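You operate a simulated robot arm through the tools that you are given. There is no shell and no other tool.

You are at the controls of a simulated robot arm. One attempt, no reset.

## Task
Put things in order on the end of the long bench by the fineness meter. At the end: the green strap roll from the end of the long bench by the fineness meter stands on top of the grey gear; the grey tube from the end of the long bench by the fineness meter stands where the blue tall tin stood; the blue tall tin stands where the green strap roll stood; the gold brass bush from the end of the long bench by the fineness meter is on the cream name plate (marked "Ultaveno"); whatever was shut is shut again. Leave all else as you found it, and nothing knocked over.

It is judged by the outcome, as a careful person would: the job done as asked, and still so three seconds after it is handed in. It fails if anything else is knocked over, pushed out of place, dropped, spilled or broken.

## Robot
A 7-joint arm with a two-finger gripper, fixed in place. Base frame: the origin is at the foot of the arm, x ahead of it, y to its left, z up; the work surface is at about z = 0. Lengths are in mm, angles in degrees, forces in N, time in s.
With the tool pointing down near the work surface it reaches from about 160 to 380 mm from the base axis. Its first joint turns from -72.0 to 72.0 degrees. Payload 0.6 kg.
Tool frame: the origin (TCP) lies between the finger pads and is the grasp point; the fingertips stand 22 mm ahead of it; z points along the fingers, y is the line along which they close. The gripper opens to 92 mm; its body begins 65 mm behind the TCP.
Orientation is that of the tool frame in the base frame, as a unit quaternion [x, y, z, w]. With the fingers straight down and closing along the base's y, the tool's x points along the base's -x, its y along +y and its z along -z.

## Interface
- The arm moves only by the tool arm_command. Its argument "moves" is a list that holds one entry, the list of rows, each a list of 7 numbers: the shift along the tool's x, y, z in mm, then the turn, a rotation vector about the tool's x, y, z in degrees, then the gripper command, from -1 (fully open) to 1 (shut), values between in proportion. In form: [[[dx, dy, dz, wx, wy, wz, grip], ...]]. A call has 1 to 20 rows; each row is the pose to reach, as a shift and turn from the pose commanded when the call began, along the tool's axes at that moment. Each row takes 0.2 s and may step no farther than 50 mm and 8.6 degrees from the row before; otherwise, or with a gripper value out of range, the whole call is refused. Where a pose cannot be reached the arm comes as near as it can. A force on the tool above 40 N (or 10 N above the force at the start of the call, whichever is more), or a blocked arm, ends the call early, and 0.2 s more pass. The fingers move at their own pace (about 59.9 mm/s each) and stop on an object; they squeeze with about 26 N. The grip force told is the motor's: it shows also when the fingers shut on nothing. Time passes only in rows, and 0.2 s behind the last, so rows that repeat a pose let the fingers close. It gives the time, the measured TCP pose, the force on the tool (base axes), the opening and the grip force at its end, in the units of the frame above (readings bear some noise), with the torque about the TCP (base axes, N m) and any sound that the robot's microphone picked up, and new pictures: "pictures" is both (left out), scene, wrist or none.
- Cameras (640 x 400 px; columns grow to the right, rows downward): "scene" is fixed at [40.9, -264.6, 397.9]; the picture's right is [0.87, -0.49, 0.00], its down [-0.31, -0.55, -0.77] and it looks along [0.38, 0.68, -0.63] (base axes); focal length 214 px, centre (320, 200). "wrist" rides on the gripper at [71, 19, -102] in the tool frame; the picture's right is [-0.26, 0.97, 0.00], its down [-0.75, -0.20, -0.63] and it looks along [-0.60, -0.16, 0.78] (tool axes); focal length 280 px, centre (320, 200).
- measure_at(camera, pixels): for up to 12 pixels [column, row] of the newest picture of that camera ("zoom" is the newest enlarged one), the place [x, y, z] in the base frame of the surface seen there, good to about 3 mm. The clock stands still meanwhile.
- close_up(camera, box): a new picture of the part [left, top, right, bottom] of that camera's present view, enlarged. The clock stands still meanwhile.
- close_job(): hands the job in; it is judged then, once.

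Leave the gripper open and the arm clear of the work at the hand-in unless told otherwise.

The tools are called after "Emit:" as name(argument=value, ...) on one line, values as JSON. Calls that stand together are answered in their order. arm_command: Moves the arm, as the interface text tells. Its arguments: {"type":"object","properties":{"moves":{"type":"array","items":{"type":"array","items":{"type":"array","items":{"type":"number"}}}},"pictures":{"type":"string","enum":["both","scene","wrist","none"]}},"required":["moves"]} The other tools are called the same way: measure_at (camera, pixels) gives the place of the surface under pixels of a picture; close_up (camera, box) takes an enlarged picture of a part of a camera's view; close_job () hands the job in.

At the start:

```text
clock: 0.0
tool_pos: [270.9, 16.7, 221.4]
ee_rot: [0.001, 1.0, 0.0, 0.0]
wrist_force: [0.2, 1.1, 1.4]
ft_torque: [-0.02, -0.02, 0.03]
opening: 92.2
finger_force: 0.0
```

scene: 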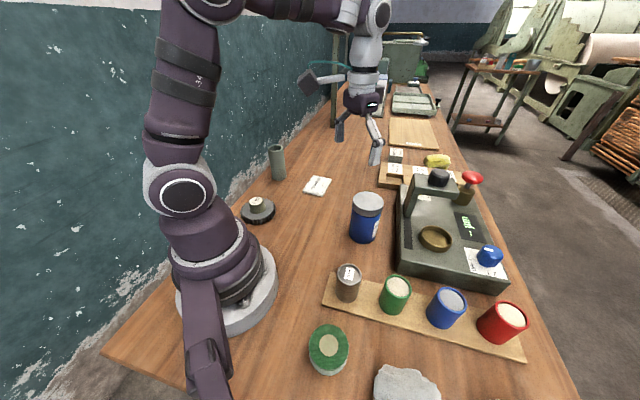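
wrist: 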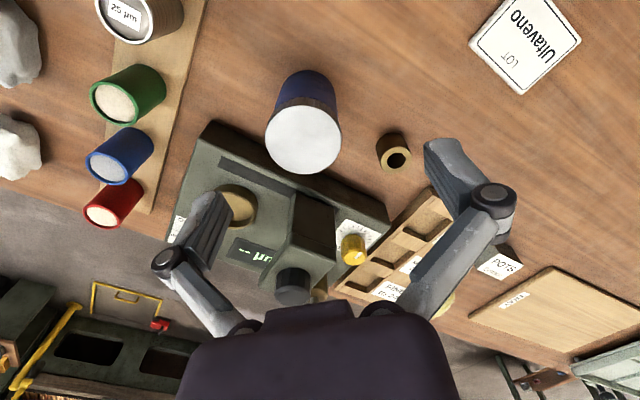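

I see the bench with a green roll near (328,350), a dark gear-like thing at (257,210), a grey tube at (277,162), a blue tin at (366,218), and a cream plate at (318,185). The wrist picture shows a brass bush near (393,152). First I'll take enlarged views to confirm what each one is.

Emit:
close_up(camera="scene", box=[220, 130, 420, 255])

Emit:
close_up(camera="wrist", box=[240, 40, 640, 290])

Emit:
close_up(camera="scene", box=[280, 240, 540, 400])

```text
3.20 times, centred on (320, 192) of scene
```

zoom: 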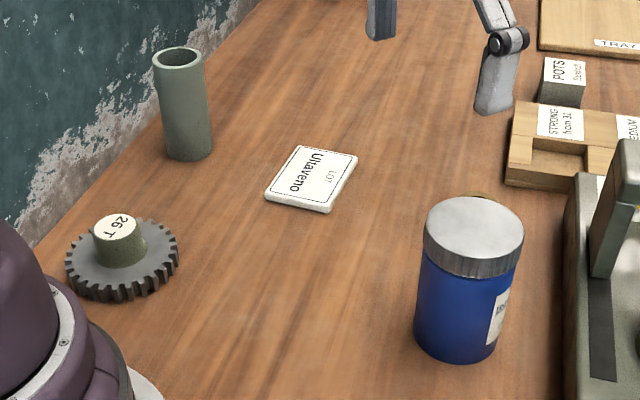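

```text
1.60 times, centred on (440, 165) of wrist
```

zoom: 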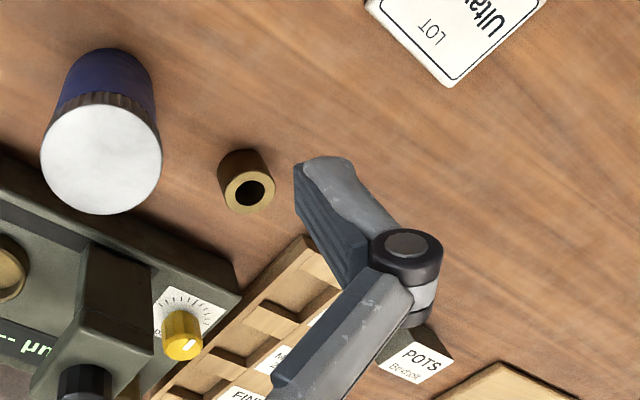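

```text
2.46 times, centred on (410, 320) of scene
```

zoom: 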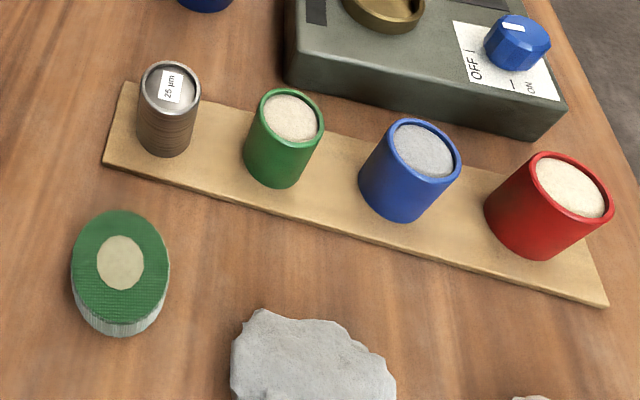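

In the enlarged views I can make out the gear with a "26 T" hub, the tube, the plate marked "Ultaveno", the blue tin with a metal lid, the roll and the bush. Next I'll measure points on them in the scene picture.

Emit:
measure_at(camera="scene", pixels=[[328, 345], [311, 345], [348, 345], [329, 328], [329, 362], [328, 372], [312, 362], [256, 201], [257, 209], [242, 212], [270, 218], [258, 222]])

Emit:
measure_at(camera="scene", pixels=[[277, 147], [270, 148], [283, 148], [278, 179], [305, 190], [322, 196], [331, 181], [315, 176], [318, 186], [368, 203], [354, 203], [383, 206]])

Emit:
measure_at(camera="wrist", pixels=[[303, 138], [270, 138], [338, 138], [303, 108], [303, 170], [393, 159], [381, 158], [408, 158], [388, 143], [396, 170], [390, 136], [376, 150]])

```text
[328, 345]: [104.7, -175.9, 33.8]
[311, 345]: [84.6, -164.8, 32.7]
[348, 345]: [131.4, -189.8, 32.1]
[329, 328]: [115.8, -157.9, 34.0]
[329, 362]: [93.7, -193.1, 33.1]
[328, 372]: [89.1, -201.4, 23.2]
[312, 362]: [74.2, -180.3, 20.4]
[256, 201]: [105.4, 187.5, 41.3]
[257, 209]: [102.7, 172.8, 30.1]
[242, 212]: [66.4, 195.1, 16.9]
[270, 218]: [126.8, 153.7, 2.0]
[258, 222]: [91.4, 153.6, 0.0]
```

```text
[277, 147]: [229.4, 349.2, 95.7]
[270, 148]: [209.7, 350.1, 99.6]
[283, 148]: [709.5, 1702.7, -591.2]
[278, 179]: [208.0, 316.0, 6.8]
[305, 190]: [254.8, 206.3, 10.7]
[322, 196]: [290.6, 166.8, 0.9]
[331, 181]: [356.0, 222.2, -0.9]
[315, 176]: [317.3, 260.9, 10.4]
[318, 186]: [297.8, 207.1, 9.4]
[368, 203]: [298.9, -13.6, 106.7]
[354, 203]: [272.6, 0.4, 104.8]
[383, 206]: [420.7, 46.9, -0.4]
```

```text
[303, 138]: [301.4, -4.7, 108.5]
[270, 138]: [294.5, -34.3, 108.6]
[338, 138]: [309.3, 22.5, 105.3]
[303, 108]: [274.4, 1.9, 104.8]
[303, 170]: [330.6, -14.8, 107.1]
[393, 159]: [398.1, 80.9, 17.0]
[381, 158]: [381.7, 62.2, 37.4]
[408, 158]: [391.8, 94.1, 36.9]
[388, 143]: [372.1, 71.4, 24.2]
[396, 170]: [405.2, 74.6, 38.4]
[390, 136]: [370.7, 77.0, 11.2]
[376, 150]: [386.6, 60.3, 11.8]
```

Rough positions: roll about (105,-176) with its top at z 33, tin about (301,-6) with its top at 107, bush about (392,78). I'll sharpen these with enlarged pictures, starting with the gear and tube area.

Emit:
close_up(camera="scene", box=[230, 135, 294, 175])

Emit:
close_up(camera="scene", box=[230, 185, 286, 220])

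```text
10.00 times, centred on (262, 155) of scene
```

zoom: 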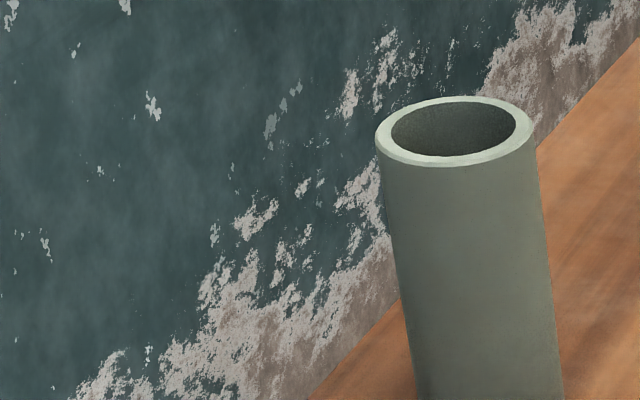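

```text
11.43 times, centred on (258, 202) of scene
```

zoom: 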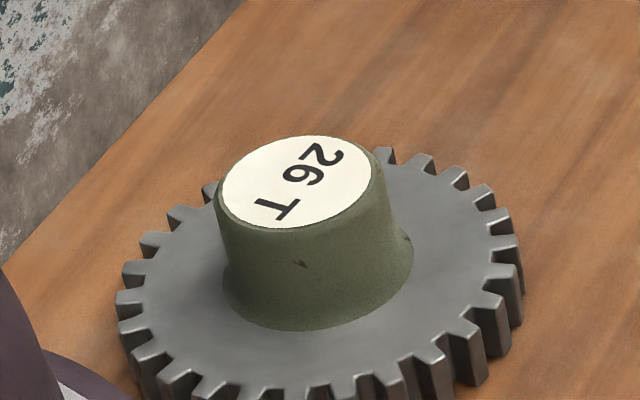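

The newest zoom shows the gear hub top as an ellipse from about (215,200) to (388,170). I'll measure its centre and edges, plus the gear face.

Emit:
measure_at(camera="zoom", pixels=[[299, 182], [224, 195], [370, 170], [300, 140], [298, 224], [150, 300], [480, 240], [420, 190], [330, 345], [230, 310], [180, 240], [400, 300]])

```text
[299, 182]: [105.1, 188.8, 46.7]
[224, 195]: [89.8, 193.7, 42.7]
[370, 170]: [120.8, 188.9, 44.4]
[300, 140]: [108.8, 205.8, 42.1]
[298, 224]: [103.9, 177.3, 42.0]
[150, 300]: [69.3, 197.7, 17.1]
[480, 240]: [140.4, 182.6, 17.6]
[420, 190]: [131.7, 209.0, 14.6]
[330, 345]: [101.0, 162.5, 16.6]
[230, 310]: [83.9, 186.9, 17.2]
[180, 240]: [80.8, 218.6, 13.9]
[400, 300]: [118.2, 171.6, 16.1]
```

The hub top centres near (105,190.5) at z about 43. Now I'll measure what surrounds the roll: the wooden board, the "25 µm" piece and the rock. I'll use a zoom on that region.

Emit:
close_up(camera="scene", box=[280, 250, 440, 350])

Emit:
close_up(camera="scene", box=[280, 300, 440, 400])

```text
4.00 times, centred on (360, 300) of scene
```

zoom: 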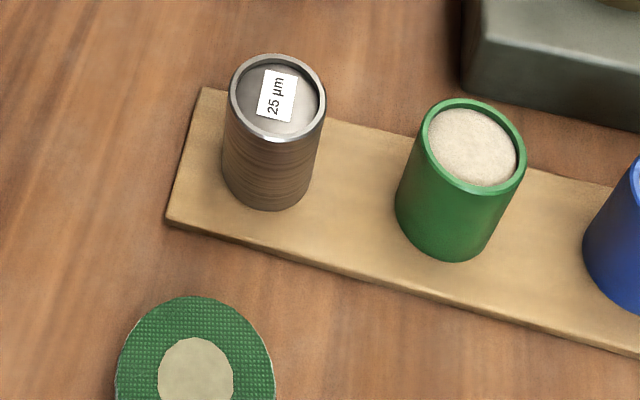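

```text
4.00 times, centred on (360, 350) of scene
```

zoom: 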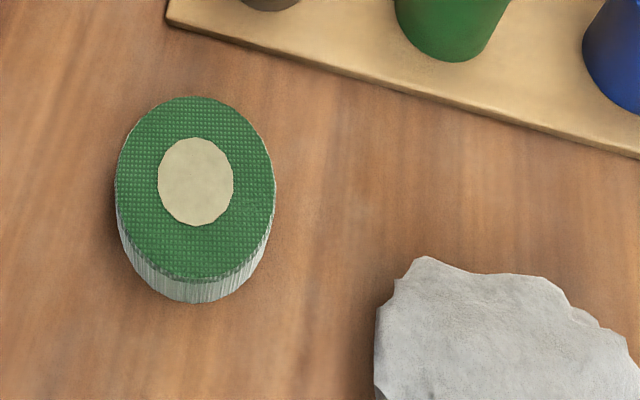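

The roll top in this zoom is an ellipse, about (117..274, 97..280), centred near (195,184). I'll measure it along with the board edge and the rock's near edge.

Emit:
measure_at(camera="zoom", pixels=[[195, 184], [121, 180], [270, 185], [193, 101], [196, 276], [196, 298], [168, 27], [300, 65], [440, 105], [390, 310], [422, 262], [380, 390]])

Emit:
arm_command(moves=[[[0, 0, 0, 0, 0, 0, -1]]], pictures="none")

```text
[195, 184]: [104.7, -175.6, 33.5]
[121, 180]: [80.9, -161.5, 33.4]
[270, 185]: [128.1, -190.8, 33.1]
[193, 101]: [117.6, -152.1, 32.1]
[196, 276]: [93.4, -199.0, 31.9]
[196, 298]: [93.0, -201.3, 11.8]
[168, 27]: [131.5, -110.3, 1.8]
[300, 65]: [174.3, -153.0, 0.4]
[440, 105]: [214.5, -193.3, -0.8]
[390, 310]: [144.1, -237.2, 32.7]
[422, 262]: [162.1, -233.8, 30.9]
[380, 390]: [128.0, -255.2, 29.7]
```

```text
clock: 0.4
tool_pos: [271.9, 17.1, 222.2]
ee_rot: [-0.001, 1.0, -0.001, 0.001]
wrist_force: [-0.7, -1.0, -0.5]
ft_torque: [0.0, 0.0, -0.01]
opening: 92.0
finger_force: 0.1
```

The roll centres near (105,-175.8), about 56 mm across and 33 mm tall. The board edge is about 66 mm away and the rock about 72 mm. I'll swing the arm high to a spot over the roll, turning the tool so the fingers close roughly along base x, and look at it from there.

Emit:
arm_command(moves=[[[13.9, -16.1, 1.8, 0, 0, 6.25, -1], [27.8, -32.2, 3.6, 0, 0, 12.5, -1], [41.8, -48.2, 5.5, 0, 0, 18.75, -1], [55.7, -64.3, 7.3, 0, 0, 25, -1], [69.6, -80.4, 9.1, 0, 0, 31.25, -1], [83.5, -96.5, 11, 0, 0, 37.5, -1], [97.4, -112.6, 12.8, 0, 0, 43.75, -1], [111.3, -128.7, 14.6, 0, 0, 50, -1], [125.3, -144.8, 16.5, 0, 0, 56.25, -1], [139.2, -160.8, 18.3, 0, 0, 62.5, -1], [153.1, -176.9, 20.1, 0, 0, 68.75, -1], [167, -193, 22, 0, 0, 75, -1], [167, -193, 22, 0, 0, 75, -1]]])

```text
clock: 3.2
tool_pos: [104.4, -177.6, 199.0]
ee_rot: [0.609, 0.793, 0.0, 0.0]
wrist_force: [-1.0, 0.4, -0.6]
ft_torque: [0.01, 0.01, -0.05]
opening: 92.0
finger_force: 0.0
```

scene: 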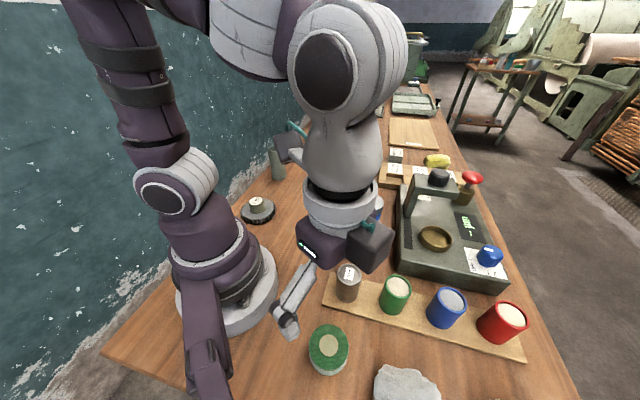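
wrist: 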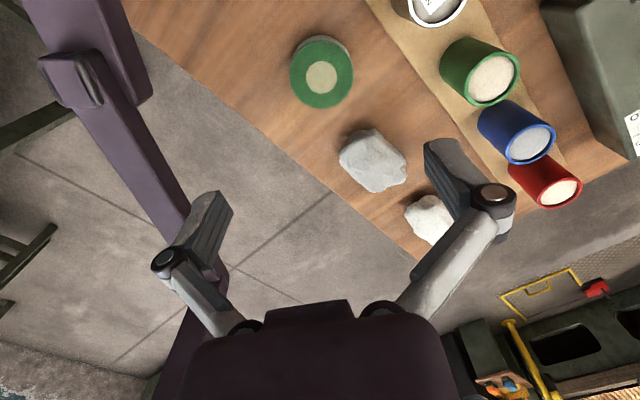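

The tool is at (104.4,-177.6,199) with yaw -75°. In the wrist picture the roll sits at (321,75), with clear bench around it. I'll measure it from here for a cross-check.

Emit:
close_up(camera="wrist", box=[264, 20, 392, 100])

Emit:
measure_at(camera="wrist", pixels=[[321, 76], [294, 76], [349, 78], [320, 104], [323, 50], [370, 160], [345, 150], [400, 40], [430, 100]])

```text
5.00 times, centred on (328, 60) of wrist
```

zoom: 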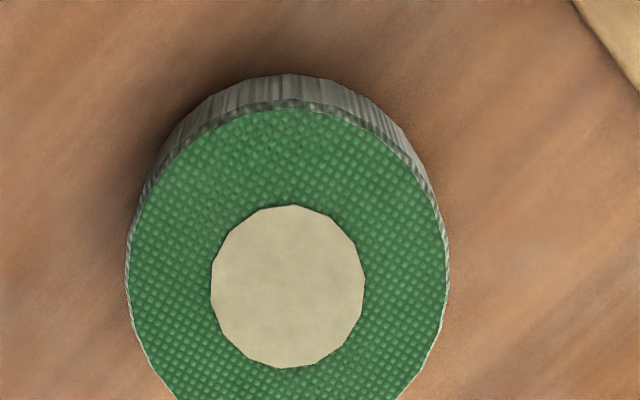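

```text
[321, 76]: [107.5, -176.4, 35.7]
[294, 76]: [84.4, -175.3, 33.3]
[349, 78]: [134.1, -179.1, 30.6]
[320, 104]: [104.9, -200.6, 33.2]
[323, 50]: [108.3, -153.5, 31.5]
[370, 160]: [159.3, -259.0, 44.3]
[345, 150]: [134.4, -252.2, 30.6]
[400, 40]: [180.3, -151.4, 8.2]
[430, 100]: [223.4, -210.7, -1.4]
```

Both cameras put the roll at about (106,-176). I'll go down over it with the fingers partly open (about 80 mm), stopping at TCP z 60 to check alignment.

Emit:
arm_command(moves=[[[0.1, 0.5, 40, 0, 0, 0, -0.74], [0.2, 1.0, 80, 0, 0, 0, -0.74], [0.4, 1.7, 115, 0, 0, 0, -0.74], [0.4, 1.7, 140, 0, 0, 0, -0.74], [0.4, 1.7, 140, 0, 0, 0, -0.74]]])

```text
clock: 4.4
tool_pos: [107.3, -177.4, 58.4]
ee_rot: [0.608, 0.794, 0.0, 0.001]
wrist_force: [-0.4, -0.7, 0.0]
ft_torque: [-0.02, 0.01, 0.03]
opening: 79.9
finger_force: 0.0
```

scene: 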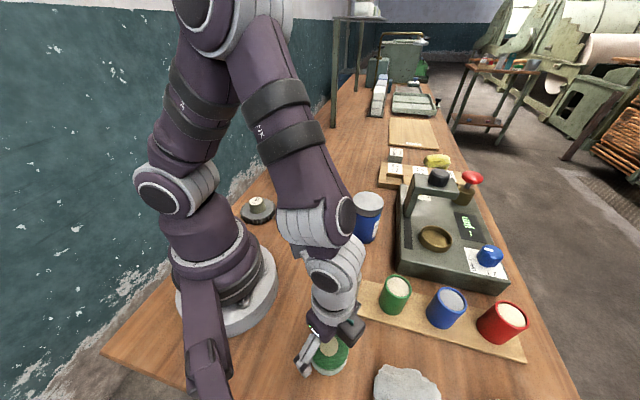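
wrist: 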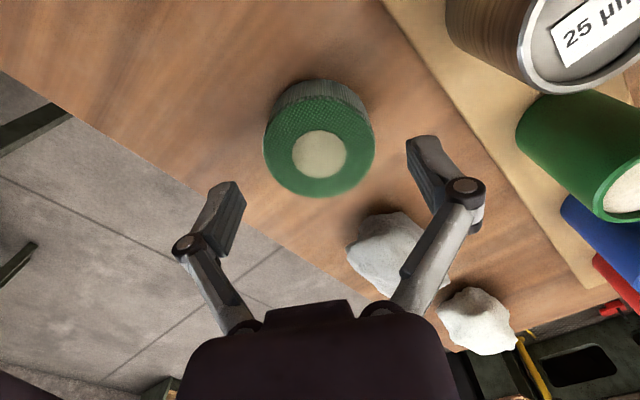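

The fingers straddle the roll, whose top centre appears at (319,154) in the wrist picture. I'll measure it again at this closer range before going down fully.

Emit:
measure_at(camera="wrist", pixels=[[319, 154], [267, 150], [372, 154], [320, 192], [318, 105], [319, 97], [408, 140], [238, 190]])

```text
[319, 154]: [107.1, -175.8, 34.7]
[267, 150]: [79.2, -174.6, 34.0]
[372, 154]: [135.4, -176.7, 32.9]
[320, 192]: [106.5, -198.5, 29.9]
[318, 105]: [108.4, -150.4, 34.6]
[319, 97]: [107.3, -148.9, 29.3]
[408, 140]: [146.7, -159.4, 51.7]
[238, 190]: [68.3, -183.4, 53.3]
```

The roll centres at about (107.3,-175.7), within 2 mm of the tool. I'll go down to TCP z of about 26 and close on it.

Emit:
arm_command(moves=[[[1.3, 0, 15, 0, 0, 0, -0.74], [1.3, 0, 28, 0, 0, 0, -0.74], [1.3, 0, 33, 0, 0, 0, -0.74], [1.3, 0, 33, 0, 0, 0, -0.5], [1.3, 0, 33, 0, 0, 0, -0.3], [1.3, 0, 33, 0, 0, 0, 0], [1.3, 0, 33, 0, 0, 0, 0.3], [1.3, 0, 33, 0, 0, 0, 0.3]]])

```text
clock: 6.2
tool_pos: [105.8, -174.4, 26.8]
ee_rot: [0.608, 0.794, 0.0, 0.0]
wrist_force: [-2.1, 1.0, 11.6]
ft_torque: [0.01, -0.05, -0.04]
opening: 57.9
finger_force: 26.0
```

scene: 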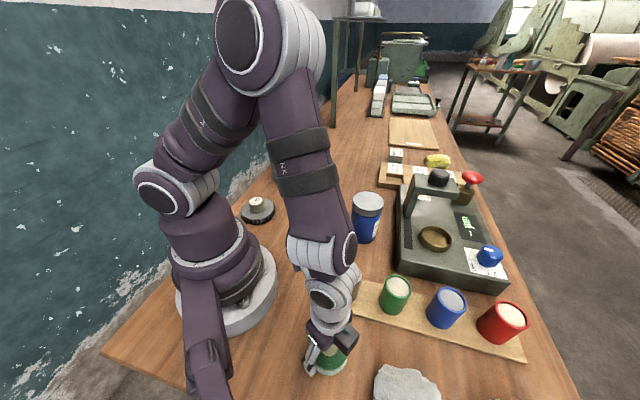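
wrist: 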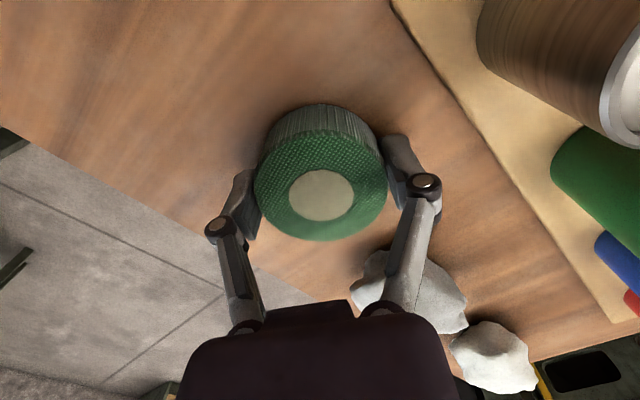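

The roll is gripped at an opening of 57.9 mm with 26 N. I'll lift it straight up to about z 200 and check that it came along.

Emit:
arm_command(moves=[[[0, 0, -10, 0, 0, 0, 0.3], [0, 0, -35, 0, 0, 0, 0.3], [0, 0, -70, 0, 0, 0, 0.3], [0, 0, -105, 0, 0, 0, 0.3], [0, 0, -140, 0, 0, 0, 0.3], [0, 0, -173, 0, 0, 0, 0.3], [0, 0, -173, 0, 0, 0, 0.3]]])

```text
clock: 7.8
tool_pos: [106.0, -172.6, 200.0]
ee_rot: [0.608, 0.794, 0.0, -0.001]
wrist_force: [-0.8, -0.5, 0.9]
ft_torque: [-0.01, 0.01, 0.03]
opening: 31.9
finger_force: 0.0
```

scene: 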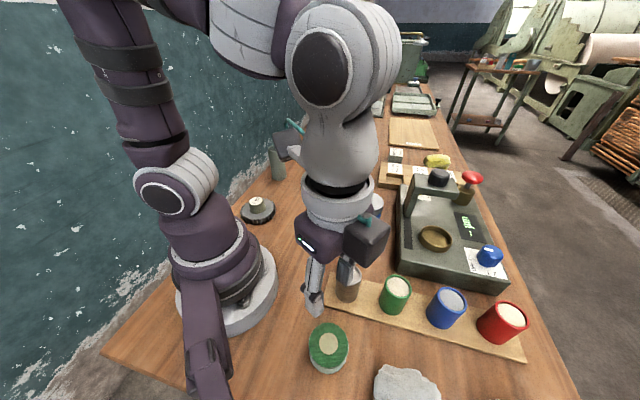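
wrist: 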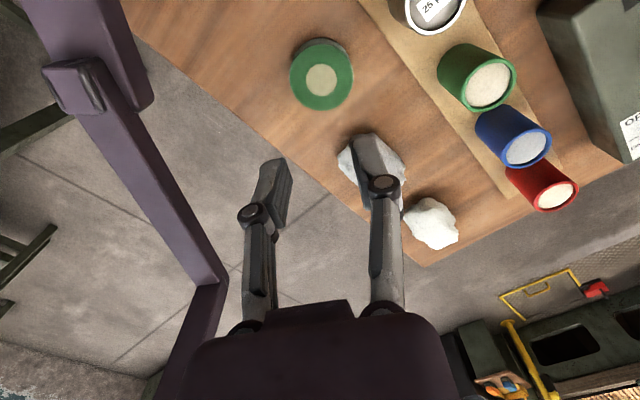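

The roll did not come along. The fingers are now 31.9 mm apart with no force, and the roll still stands at (321,77) in the wrist picture. I'll measure where it is now and try again with a firmer shut command and a slow lift.

Emit:
close_up(camera="wrist", box=[264, 30, 392, 110])

Emit:
measure_at(camera="wrist", pixels=[[321, 79], [294, 77], [349, 79], [320, 105], [323, 52], [322, 40]])

Emit:
close_up(camera="scene", box=[280, 310, 376, 370])

```text
5.00 times, centred on (328, 70) of wrist
```

zoom: 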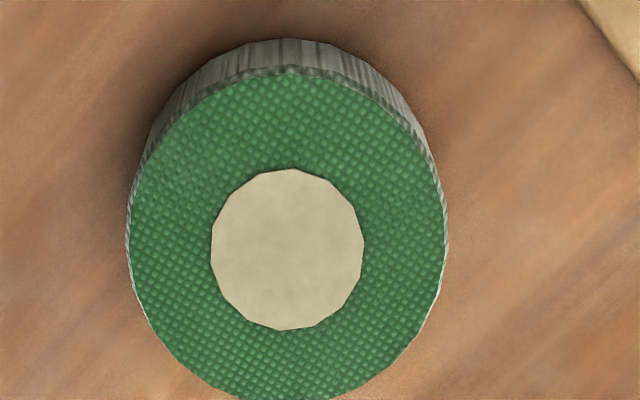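

```text
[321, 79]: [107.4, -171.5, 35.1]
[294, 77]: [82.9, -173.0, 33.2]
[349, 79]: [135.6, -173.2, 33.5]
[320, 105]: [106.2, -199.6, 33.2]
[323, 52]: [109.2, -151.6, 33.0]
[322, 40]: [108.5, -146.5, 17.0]
```

```text
6.67 times, centred on (328, 340) of scene
```

zoom: 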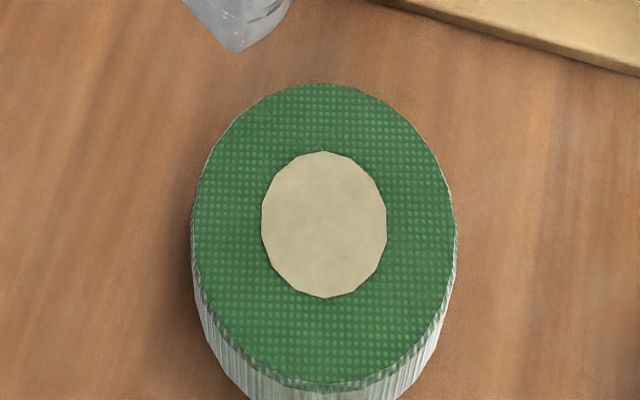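

The roll has not moved; it is at about (107.2,-176), so my grasp was about 2.7 mm off along the tool's x. I'll recentre, open, go down to z about 27, close fully shut-commanded, and check before lifting.

Emit:
arm_command(moves=[[[-1, 0.2, 0, 0, 0, 0, -0.74], [-2.8, 0.5, 0, 0, 0, 0, -0.74], [-2.8, 0.5, 30, 0, 0, 0, -0.74], [-2.8, 0.5, 70, 0, 0, 0, -0.74], [-2.8, 0.5, 110, 0, 0, 0, -0.74], [-2.8, 0.5, 145, 0, 0, 0, -0.74], [-2.8, 0.5, 165, 0, 0, 0, -0.74], [-2.8, 0.5, 173, 0, 0, 0, -0.74], [-2.8, 0.5, 173, 0, 0, 0, -0.74]]], pictures="wrist")

```text
clock: 9.8
tool_pos: [107.0, -177.2, 27.1]
ee_rot: [0.609, 0.793, 0.001, 0.001]
wrist_force: [-0.1, -0.2, 0.4]
ft_torque: [0.02, -0.01, -0.01]
opening: 80.0
finger_force: 0.1
```

wrist: 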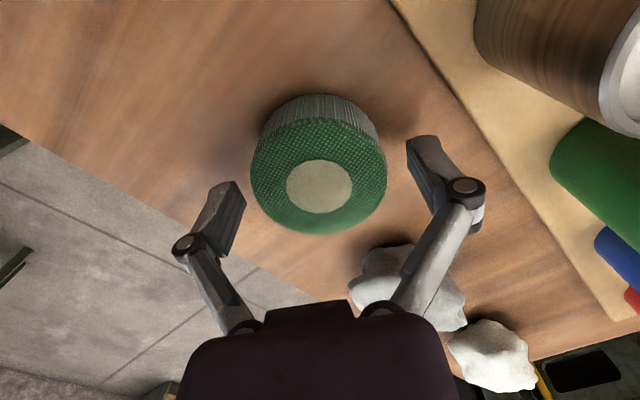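

The fingers straddle the roll evenly, with its top centre at (319,187). I'll close with full command and hold, keeping the height.

Emit:
arm_command(moves=[[[1, 0, 0, 0, 0, 0, -0.3], [1, 0, 0, 0, 0, 0, 0.2], [1, 0, 0, 0, 0, 0, 1], [1, 0, 0, 0, 0, 0, 1], [1, 0, 0, 0, 0, 0, 1]]], pictures="wrist")

Emit:
close_up(camera="wrist", box=[200, 80, 456, 240])

```text
clock: 11.0
tool_pos: [107.6, -176.2, 26.8]
ee_rot: [0.608, 0.794, 0.001, 0.0]
wrist_force: [-0.5, 1.4, 10.9]
ft_torque: [0.04, 0.07, -0.01]
opening: 57.7
finger_force: 26.1
```

wrist: 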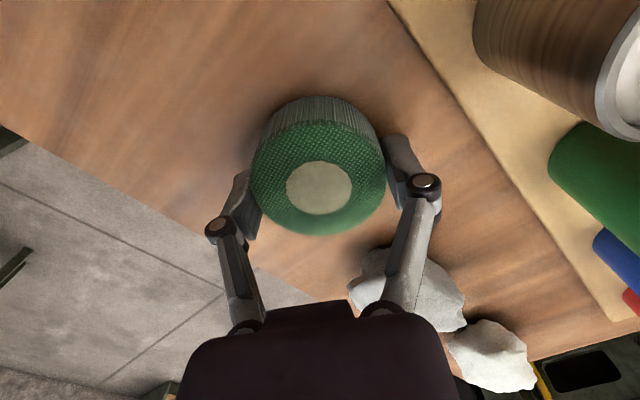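

```text
2.50 times, centred on (328, 160) of wrist
```

zoom: 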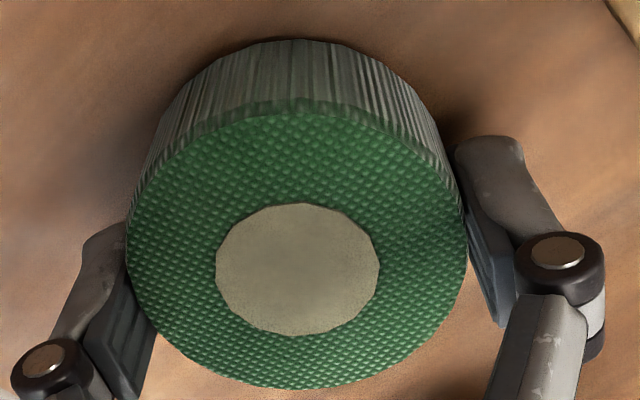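

The fingers hold at 57.7 mm with 26 N. I'll lift very slowly, 2–3 mm per row, and check whether the roll follows.

Emit:
arm_command(moves=[[[0, 0, -1, 0, 0, 0, 1], [0, 0, -2, 0, 0, 0, 1], [0, 0, -3, 0, 0, 0, 1], [0, 0, -4, 0, 0, 0, 1], [0, 0, -5, 0, 0, 0, 1], [0, 0, -6, 0, 0, 0, 1], [0, 0, -6, 0, 0, 0, 1]]], pictures="both")

Emit:
close_up(camera="wrist", box=[200, 80, 456, 240])

Emit:
close_up(camera="scene", box=[280, 310, 376, 370])

```text
clock: 12.6
tool_pos: [105.2, -175.6, 31.6]
ee_rot: [0.608, 0.794, 0.0, 0.0]
wrist_force: [0.6, 0.4, -1.3]
ft_torque: [0.02, -0.01, -0.01]
opening: 57.9
finger_force: 25.6
```

scene: 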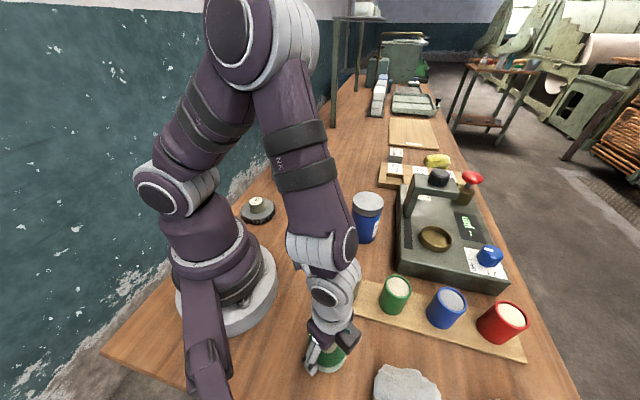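
wrist: 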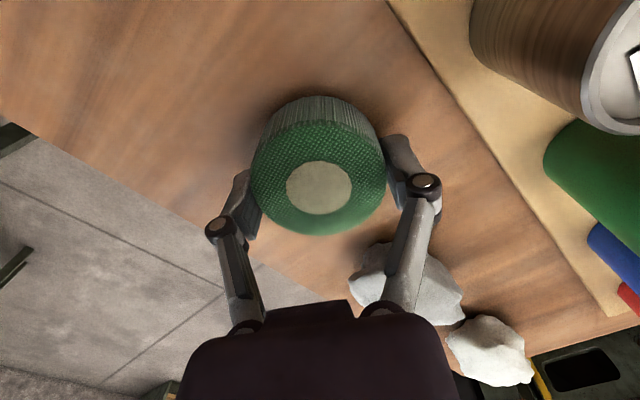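

```text
2.50 times, centred on (328, 160) of wrist
```

zoom: 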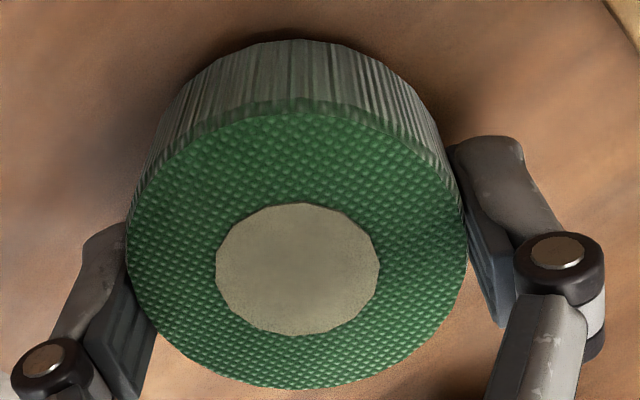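

```text
6.67 times, centred on (328, 340) of scene
```

zoom: 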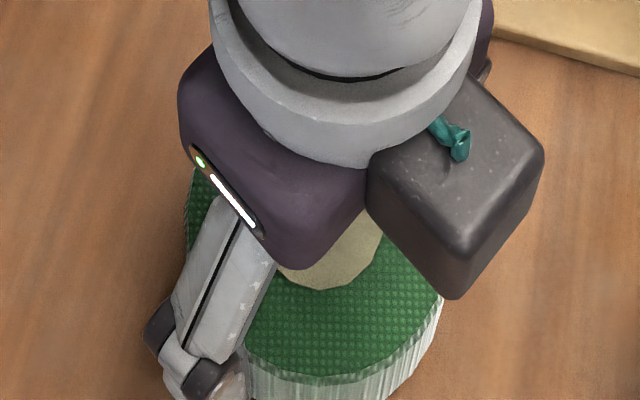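

The roll follows this time (weight about 1.3 N, opening still 57.9). I'll keep lifting gently to about z 150.

Emit:
arm_command(moves=[[[0, 0, -2, 0, 0, 0, 1], [0, 0, -5, 0, 0, 0, 1], [0, 0, -9, 0, 0, 0, 1], [0, 0, -14, 0, 0, 0, 1], [0, 0, -20, 0, 0, 0, 1], [0, 0, -27, 0, 0, 0, 1], [0, 0, -35, 0, 0, 0, 1], [0, 0, -43, 0, 0, 0, 1], [0, 0, -51, 0, 0, 0, 1], [0, 0, -60, 0, 0, 0, 1], [0, 0, -69, 0, 0, 0, 1], [0, 0, -78, 0, 0, 0, 1], [0, 0, -87, 0, 0, 0, 1], [0, 0, -96, 0, 0, 0, 1], [0, 0, -104, 0, 0, 0, 1], [0, 0, -110, 0, 0, 0, 1], [0, 0, -115, 0, 0, 0, 1], [0, 0, -118, 0, 0, 0, 1], [0, 0, -120, 0, 0, 0, 1], [0, 0, -120, 0, 0, 0, 1]]])

```text
clock: 16.8
tool_pos: [107.9, -175.9, 153.0]
ee_rot: [0.609, 0.793, -0.001, 0.0]
wrist_force: [0.5, -0.5, -0.9]
ft_torque: [0.0, 0.02, -0.01]
opening: 58.1
finger_force: 26.3
```

scene: 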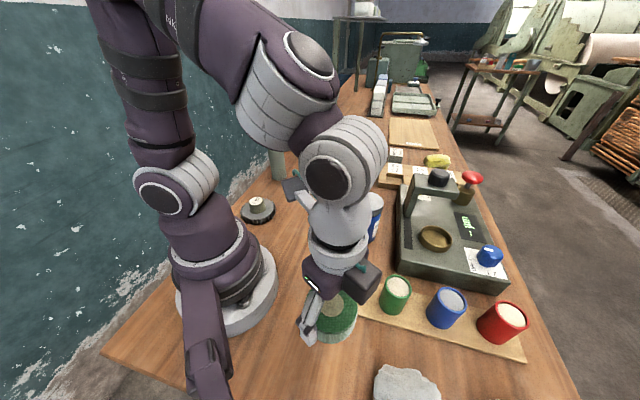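
wrist: 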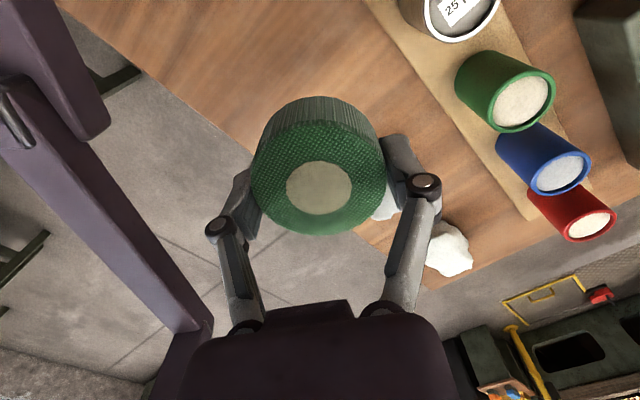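

The roll is held steady at z 153. Now I'll swing it gently round the base, first half of the way, turning the tool with the arm at constant height.

Emit:
arm_command(moves=[[[1.9, 6.0, 0, 0, 0, -2, 1], [3.9, 12.0, 0, 0, 0, -4, 1], [7.7, 24.0, 0, 0, 0, -8, 1], [13.2, 35.5, 0, 0, 0, -12, 1], [18.7, 46.8, 0, 0, 0, -16, 1], [25.4, 57.6, 0, 0, 0, -20, 1], [32.1, 68.3, 0, 0, 0, -24, 1], [40.2, 78.2, 0, 0, 0, -28, 1], [48.3, 88.1, 0, 0, 0, -32, 1], [57.5, 97.0, 0, 0, 0, -36, 1], [66.8, 105.8, 0, 0, 0, -40, 1], [77.2, 113.4, 0, 0, 0, -44, 1], [87.6, 121.0, 0, 0, 0, -48, 1], [98.7, 127.4, 0, 0, 0, -52, 1], [109.9, 133.8, 0, 0, 0, -56, 1], [121.9, 138.8, 0, 0, 0, -60, 1], [133.9, 143.6, 0, 0, 0, -64, 1], [146.5, 147.3, 0, 0, 0, -68, 1], [159.0, 150.6, 0, 0, 0, -72, 1], [159.0, 150.6, 0, 0, 0, -72, 1]]])

```text
clock: 21.0
tool_pos: [211.3, 16.4, 152.1]
ee_rot: [0.024, 1.0, 0.0, 0.0]
wrist_force: [0.1, 0.1, -0.2]
ft_torque: [0.04, 0.01, 0.0]
opening: 58.0
finger_force: 26.2
```

scene: 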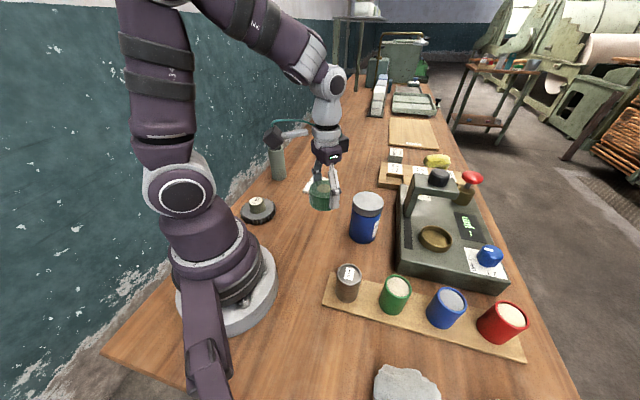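
wrist: 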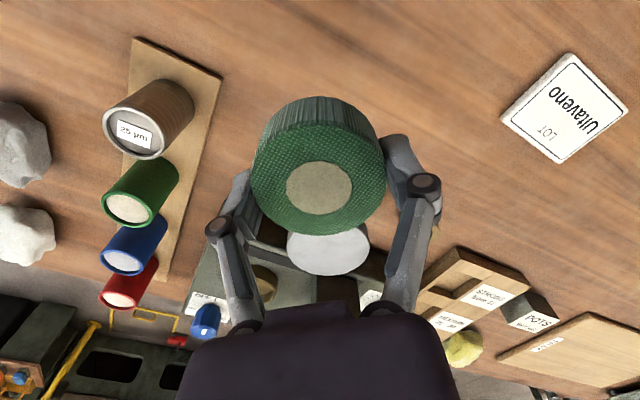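

Held fine, 58 mm. Next I'll go most of the second half of the swing, stopping about 50 mm short of the gear so the wrist camera can see it beside the roll.

Emit:
arm_command(moves=[[[1.1, 6.4, 0, 0, 0, -2, 1], [2.1, 12.8, 0, 0, 0, -4, 1], [4.3, 25.6, 0, 0, 0, -8, 1], [8, 38.2, 0, 0, 0, -12, 1], [11.8, 50.8, 0, 0, 0, -16, 1], [17, 62.8, 0, 0, 0, -20, 1], [22.3, 74.8, 0, 0, 0, -24, 1], [29, 86.1, 0, 0, 0, -28, 1], [35.8, 97.5, 0, 0, 0, -32, 1], [43.9, 107.9, 0, 0, 0, -36, 1], [52, 118.3, 0, 0, 0, -40, 1], [61.3, 127.8, 0, 0, 0, -44, 1], [66, 132.5, 0, 0, 0, -46, 1], [66, 132.5, 0, 0, 0, -46, 1]]])

```text
clock: 24.0
tool_pos: [152.0, 151.9, 152.6]
ee_rot: [-0.368, 0.93, 0.0, 0.0]
wrist_force: [0.2, 0.3, -1.6]
ft_torque: [-0.02, -0.02, -0.01]
opening: 57.8
finger_force: 26.1
```

scene: 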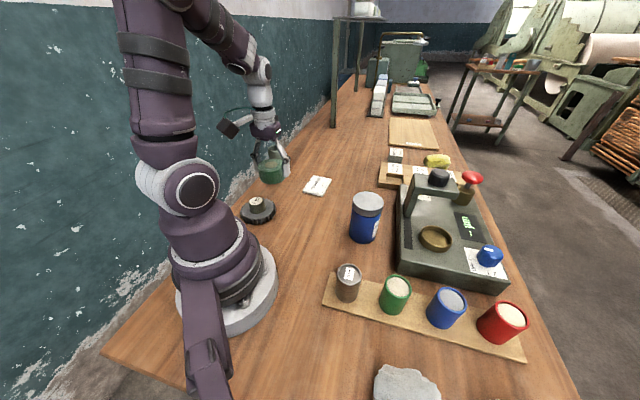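
wrist: 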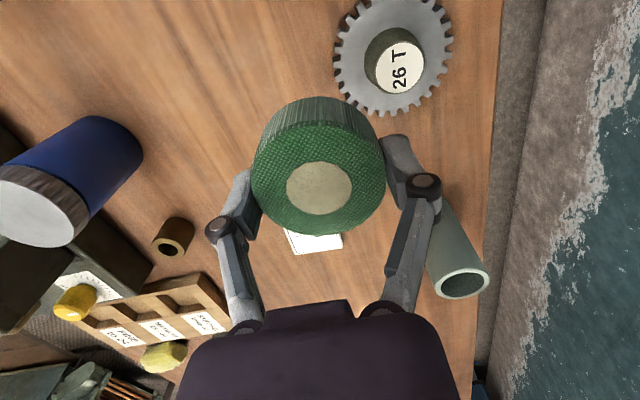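

The gear is clearly in the wrist picture at about (395,60). I'll zoom in and measure the hub.

Emit:
close_up(camera="wrist", box=[320, 0, 480, 100])

Emit:
measure_at(camera="wrist", pixels=[[400, 68], [378, 65], [422, 70], [400, 92], [402, 45], [345, 55], [440, 55], [390, 105], [470, 200], [458, 281], [480, 281]])

```text
4.00 times, centred on (400, 50) of wrist
```

zoom: 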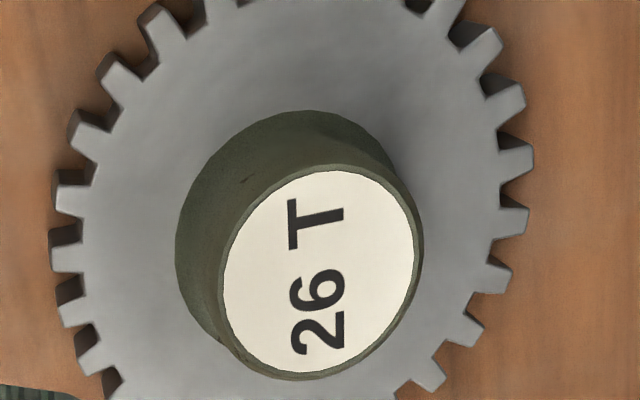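

```text
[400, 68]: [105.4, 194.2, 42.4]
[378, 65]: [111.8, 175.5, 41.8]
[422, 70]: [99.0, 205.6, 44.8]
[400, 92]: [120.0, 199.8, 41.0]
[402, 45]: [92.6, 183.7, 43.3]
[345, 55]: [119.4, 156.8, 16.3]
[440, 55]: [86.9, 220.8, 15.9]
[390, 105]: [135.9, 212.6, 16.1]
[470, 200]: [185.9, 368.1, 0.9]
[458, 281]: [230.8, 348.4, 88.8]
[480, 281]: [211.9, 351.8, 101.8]
```

The hub centres at about (105.7,191.3) with top z 43. I'll also measure where the held roll sits relative to the tool, so I can place it centred.

Emit:
measure_at(camera="wrist", pixels=[[319, 187], [290, 190], [348, 187], [319, 164], [319, 212], [257, 180], [382, 178], [318, 127], [318, 229], [319, 100]])

```text
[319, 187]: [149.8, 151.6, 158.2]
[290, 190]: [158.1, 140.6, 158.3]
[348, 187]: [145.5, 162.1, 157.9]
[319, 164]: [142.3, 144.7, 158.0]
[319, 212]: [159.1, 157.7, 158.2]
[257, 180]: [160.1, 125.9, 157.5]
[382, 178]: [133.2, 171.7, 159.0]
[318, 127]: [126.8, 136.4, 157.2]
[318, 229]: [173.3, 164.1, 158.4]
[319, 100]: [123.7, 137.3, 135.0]
```

The roll sits about 1.4 mm off the TCP along tool x, with its bottom about 27.5 mm below the TCP. I'll move it above the hub and lower to about TCP z 82, so the roll bottom is about 11 mm over the hub, then check from the scene camera.

Emit:
arm_command(moves=[[[0.4, 4, 0, 0, 0, 0, 1], [1.1, 12, 0, 0, 0, 0, 1], [2.1, 22, 0, 0, 0, 0, 1], [3, 33, 0, 0, 0, 0, 1], [4, 44, 0, 0, 0, 0, 1], [4.7, 52, 0, 0, 0, 0, 1], [5.2, 57, 0, 0, 0, 0, 1], [5.5, 59.6, 0, 0, 0, 0, 1], [5.5, 59.6, 3, 0, 0, 0, 1], [5.5, 59.6, 9, 0, 0, 0, 1], [5.5, 59.6, 18, 0, 0, 0, 1], [5.5, 59.6, 28, 0, 0, 0, 1], [5.5, 59.6, 38, 0, 0, 0, 1], [5.5, 59.6, 48, 0, 0, 0, 1], [5.5, 59.6, 57, 0, 0, 0, 1], [5.5, 59.6, 64, 0, 0, 0, 1], [5.5, 59.6, 69, 0, 0, 0, 1], [5.5, 59.6, 71, 0, 0, 0, 1], [5.5, 59.6, 71, 0, 0, 0, 1]]])

Emit:
close_up(camera="scene", box=[210, 150, 306, 210])

```text
clock: 28.0
tool_pos: [107.8, 191.7, 80.8]
ee_rot: [-0.367, 0.93, 0.0, 0.0]
wrist_force: [0.5, -0.4, -0.5]
ft_torque: [0.0, 0.05, 0.01]
opening: 57.9
finger_force: 25.7
```

scene: 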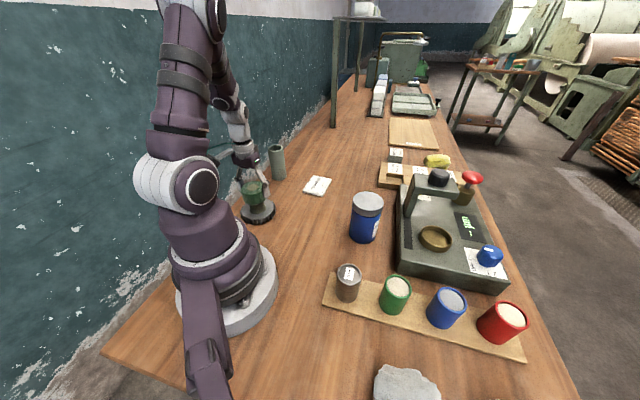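
wrist: 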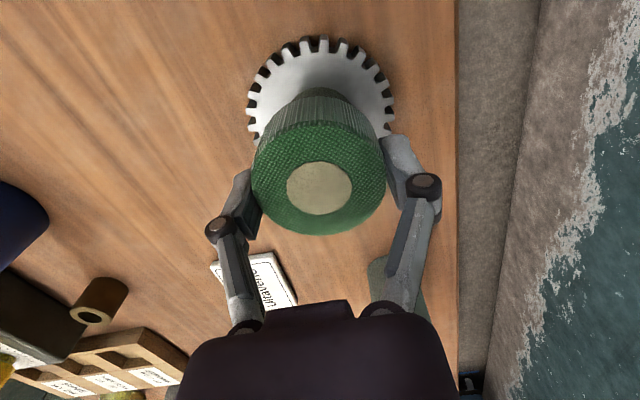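

```text
6.67 times, centred on (258, 180) of scene
```

zoom: 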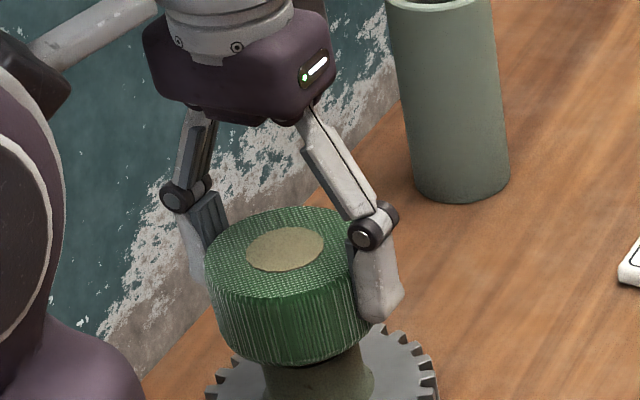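

The gear appears centred under the roll (gear spans 247–396 in the wrist picture). I'll lower slowly, about 9 mm, and then feel for contact.

Emit:
arm_command(moves=[[[0, 0, 1.5, 0, 0, 0, 1], [0, 0, 3.5, 0, 0, 0, 1], [0, 0, 5.5, 0, 0, 0, 1], [0, 0, 7, 0, 0, 0, 1], [0, 0, 8, 0, 0, 0, 1], [0, 0, 9, 0, 0, 0, 1], [0, 0, 9, 0, 0, 0, 1]]], pictures="scene")

Emit:
close_up(camera="scene", box=[218, 170, 298, 220])

```text
clock: 29.6
tool_pos: [105.6, 192.7, 73.2]
ee_rot: [-0.367, 0.93, 0.0, 0.0]
wrist_force: [-0.7, 0.4, -0.5]
ft_torque: [-0.01, -0.02, -0.02]
opening: 57.6
finger_force: 26.3
```

scene: 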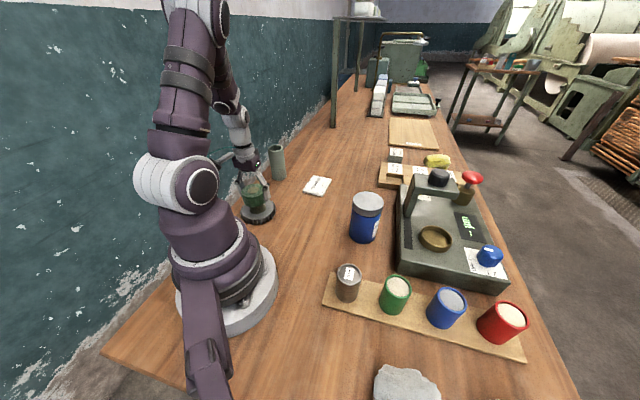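

```text
8.00 times, centred on (258, 195) of scene
```

zoom: 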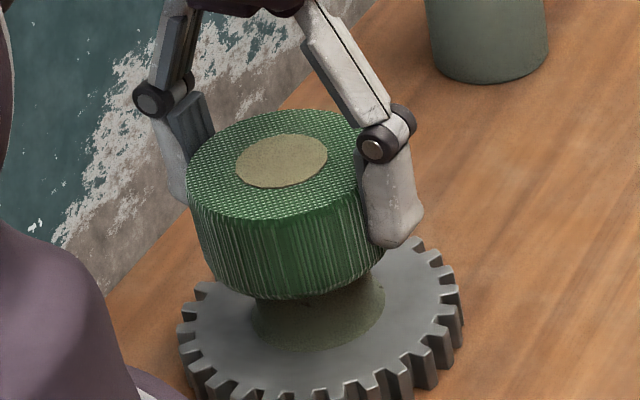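

Well centred, no contact yet (force about 0). I'll keep lowering 0.7 mm at a time.

Emit:
arm_command(moves=[[[0, 0, 0.7, 0, 0, 0, 1], [0, 0, 1.4, 0, 0, 0, 1], [0, 0, 1.4, 0, 0, 0, 1]]], pictures="none")

```text
clock: 30.4
tool_pos: [108.3, 191.9, 70.2]
ee_rot: [-0.367, 0.93, 0.0, 0.0]
wrist_force: [0.1, -0.5, -1.1]
ft_torque: [0.0, -0.02, 0.03]
opening: 57.8
finger_force: 26.3
```

Still no contact (force -1.1 N is just the roll's weight). I'll go another 1.4 mm.

Emit:
arm_command(moves=[[[0, 0, 0.7, 0, 0, 0, 1], [0, 0, 1.4, 0, 0, 0, 1], [0, 0, 1.4, 0, 0, 0, 1]]], pictures="none")

```text
clock: 31.2
tool_pos: [106.7, 190.4, 70.0]
ee_rot: [-0.368, 0.93, 0.0, 0.0]
wrist_force: [-2.2, -4.1, 16.9]
ft_torque: [-0.13, 0.1, 0.04]
opening: 57.8
finger_force: 25.7
```

Contact: 16.9 N upward at TCP z about 70. I'll ease up by 0.7 mm and open the fingers gradually.

Emit:
arm_command(moves=[[[0, 0, -0.7, 0, 0, 0, 1], [0, 0, -0.7, 0, 0, 0, -0.26], [0, 0, -0.7, 0, 0, 0, -0.3], [0, 0, -0.7, 0, 0, 0, -0.36], [0, 0, -0.7, 0, 0, 0, -0.45], [0, 0, -0.7, 0, 0, 0, -0.6], [0, 0, -0.7, 0, 0, 0, -0.74], [0, 0, -0.7, 0, 0, 0, -0.74]]])

Emit:
close_up(camera="scene", box=[218, 170, 298, 220])

```text
clock: 33.0
tool_pos: [106.7, 192.0, 70.7]
ee_rot: [-0.368, 0.93, 0.0, 0.0]
wrist_force: [0.9, -0.6, -0.8]
ft_torque: [-0.01, 0.01, -0.03]
opening: 79.9
finger_force: 0.2
```

scene: 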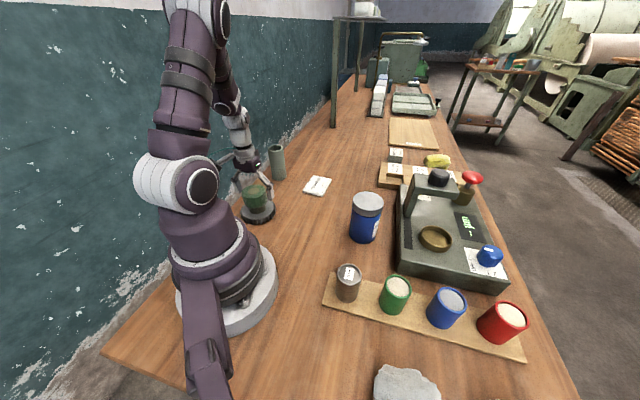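
wrist: 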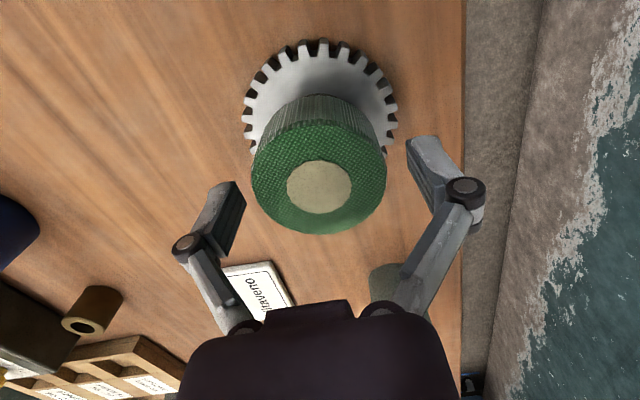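

```text
8.00 times, centred on (258, 195) of scene
```

zoom: 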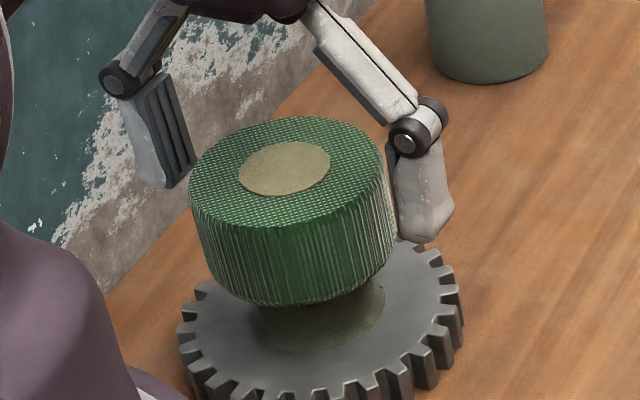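

The roll stands centred on the gear hub and the fingers are clear. I'll rise straight up to z 200, then travel high to a spot over the blue tin, turning the tool to yaw 0.

Emit:
arm_command(moves=[[[0, 0, -8, 0, 0, 0, -0.74], [0, 0, -30, 0, 0, 0, -0.74], [0, 0, -65, 0, 0, 0, -0.74], [0, 0, -100, 0, 0, 0, -0.8], [0, 0, -129, 0, 0, 0, -1], [-0.8, -27.7, -129, 0, 0, 4.3, -1], [-1.5, -55.3, -129, 0, 0, 8.6, -1], [-2.3, -83, -129, 0, 0, 12.9, -1], [-3.1, -110.6, -129, 0, 0, 17.2, -1], [-3.9, -138.3, -129, 0, 0, 21.5, -1], [-4.6, -165.9, -129, 0, 0, 25.8, -1], [-5.4, -193.6, -129, 0, 0, 30.1, -1], [-6.2, -221.2, -129, 0, 0, 34.4, -1], [-6.9, -248.9, -129, 0, 0, 38.7, -1], [-7.7, -276.5, -129, 0, 0, 43, -1], [-7.7, -276.5, -129, 0, 0, 43, -1]]])

Emit:
close_up(camera="scene", box=[218, 165, 298, 215])

```text
clock: 36.4
tool_pos: [299.3, -6.7, 200.7]
ee_rot: [0.0, 1.0, 0.0, 0.0]
wrist_force: [0.0, -0.2, 0.1]
ft_torque: [-0.02, -0.04, -0.03]
opening: 91.9
finger_force: 0.1
```

scene: 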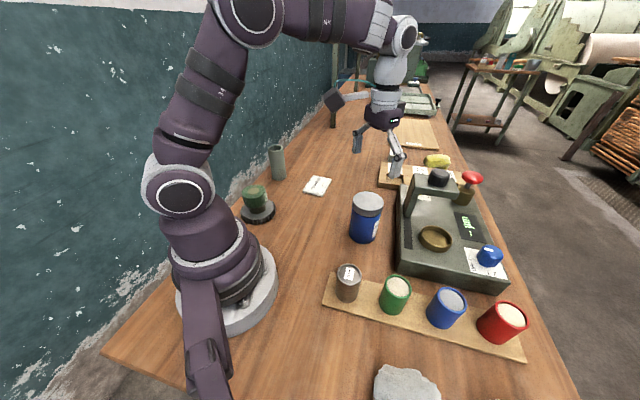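
wrist: 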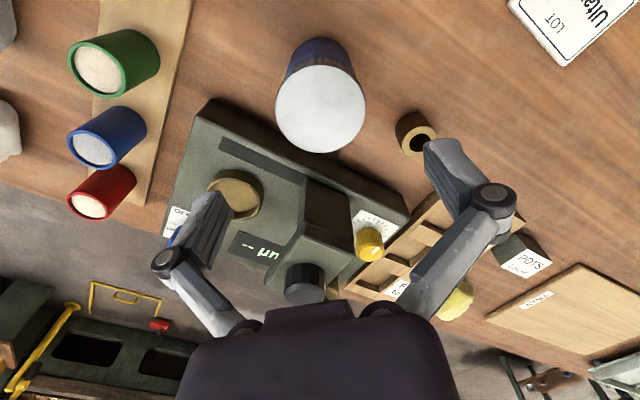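

```text
8.00 times, centred on (258, 190) of scene
```

zoom: 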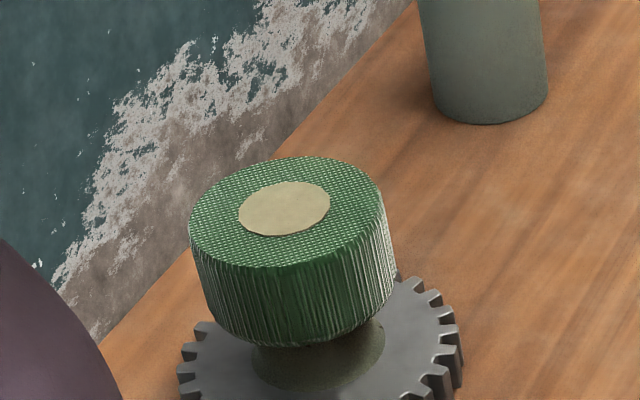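

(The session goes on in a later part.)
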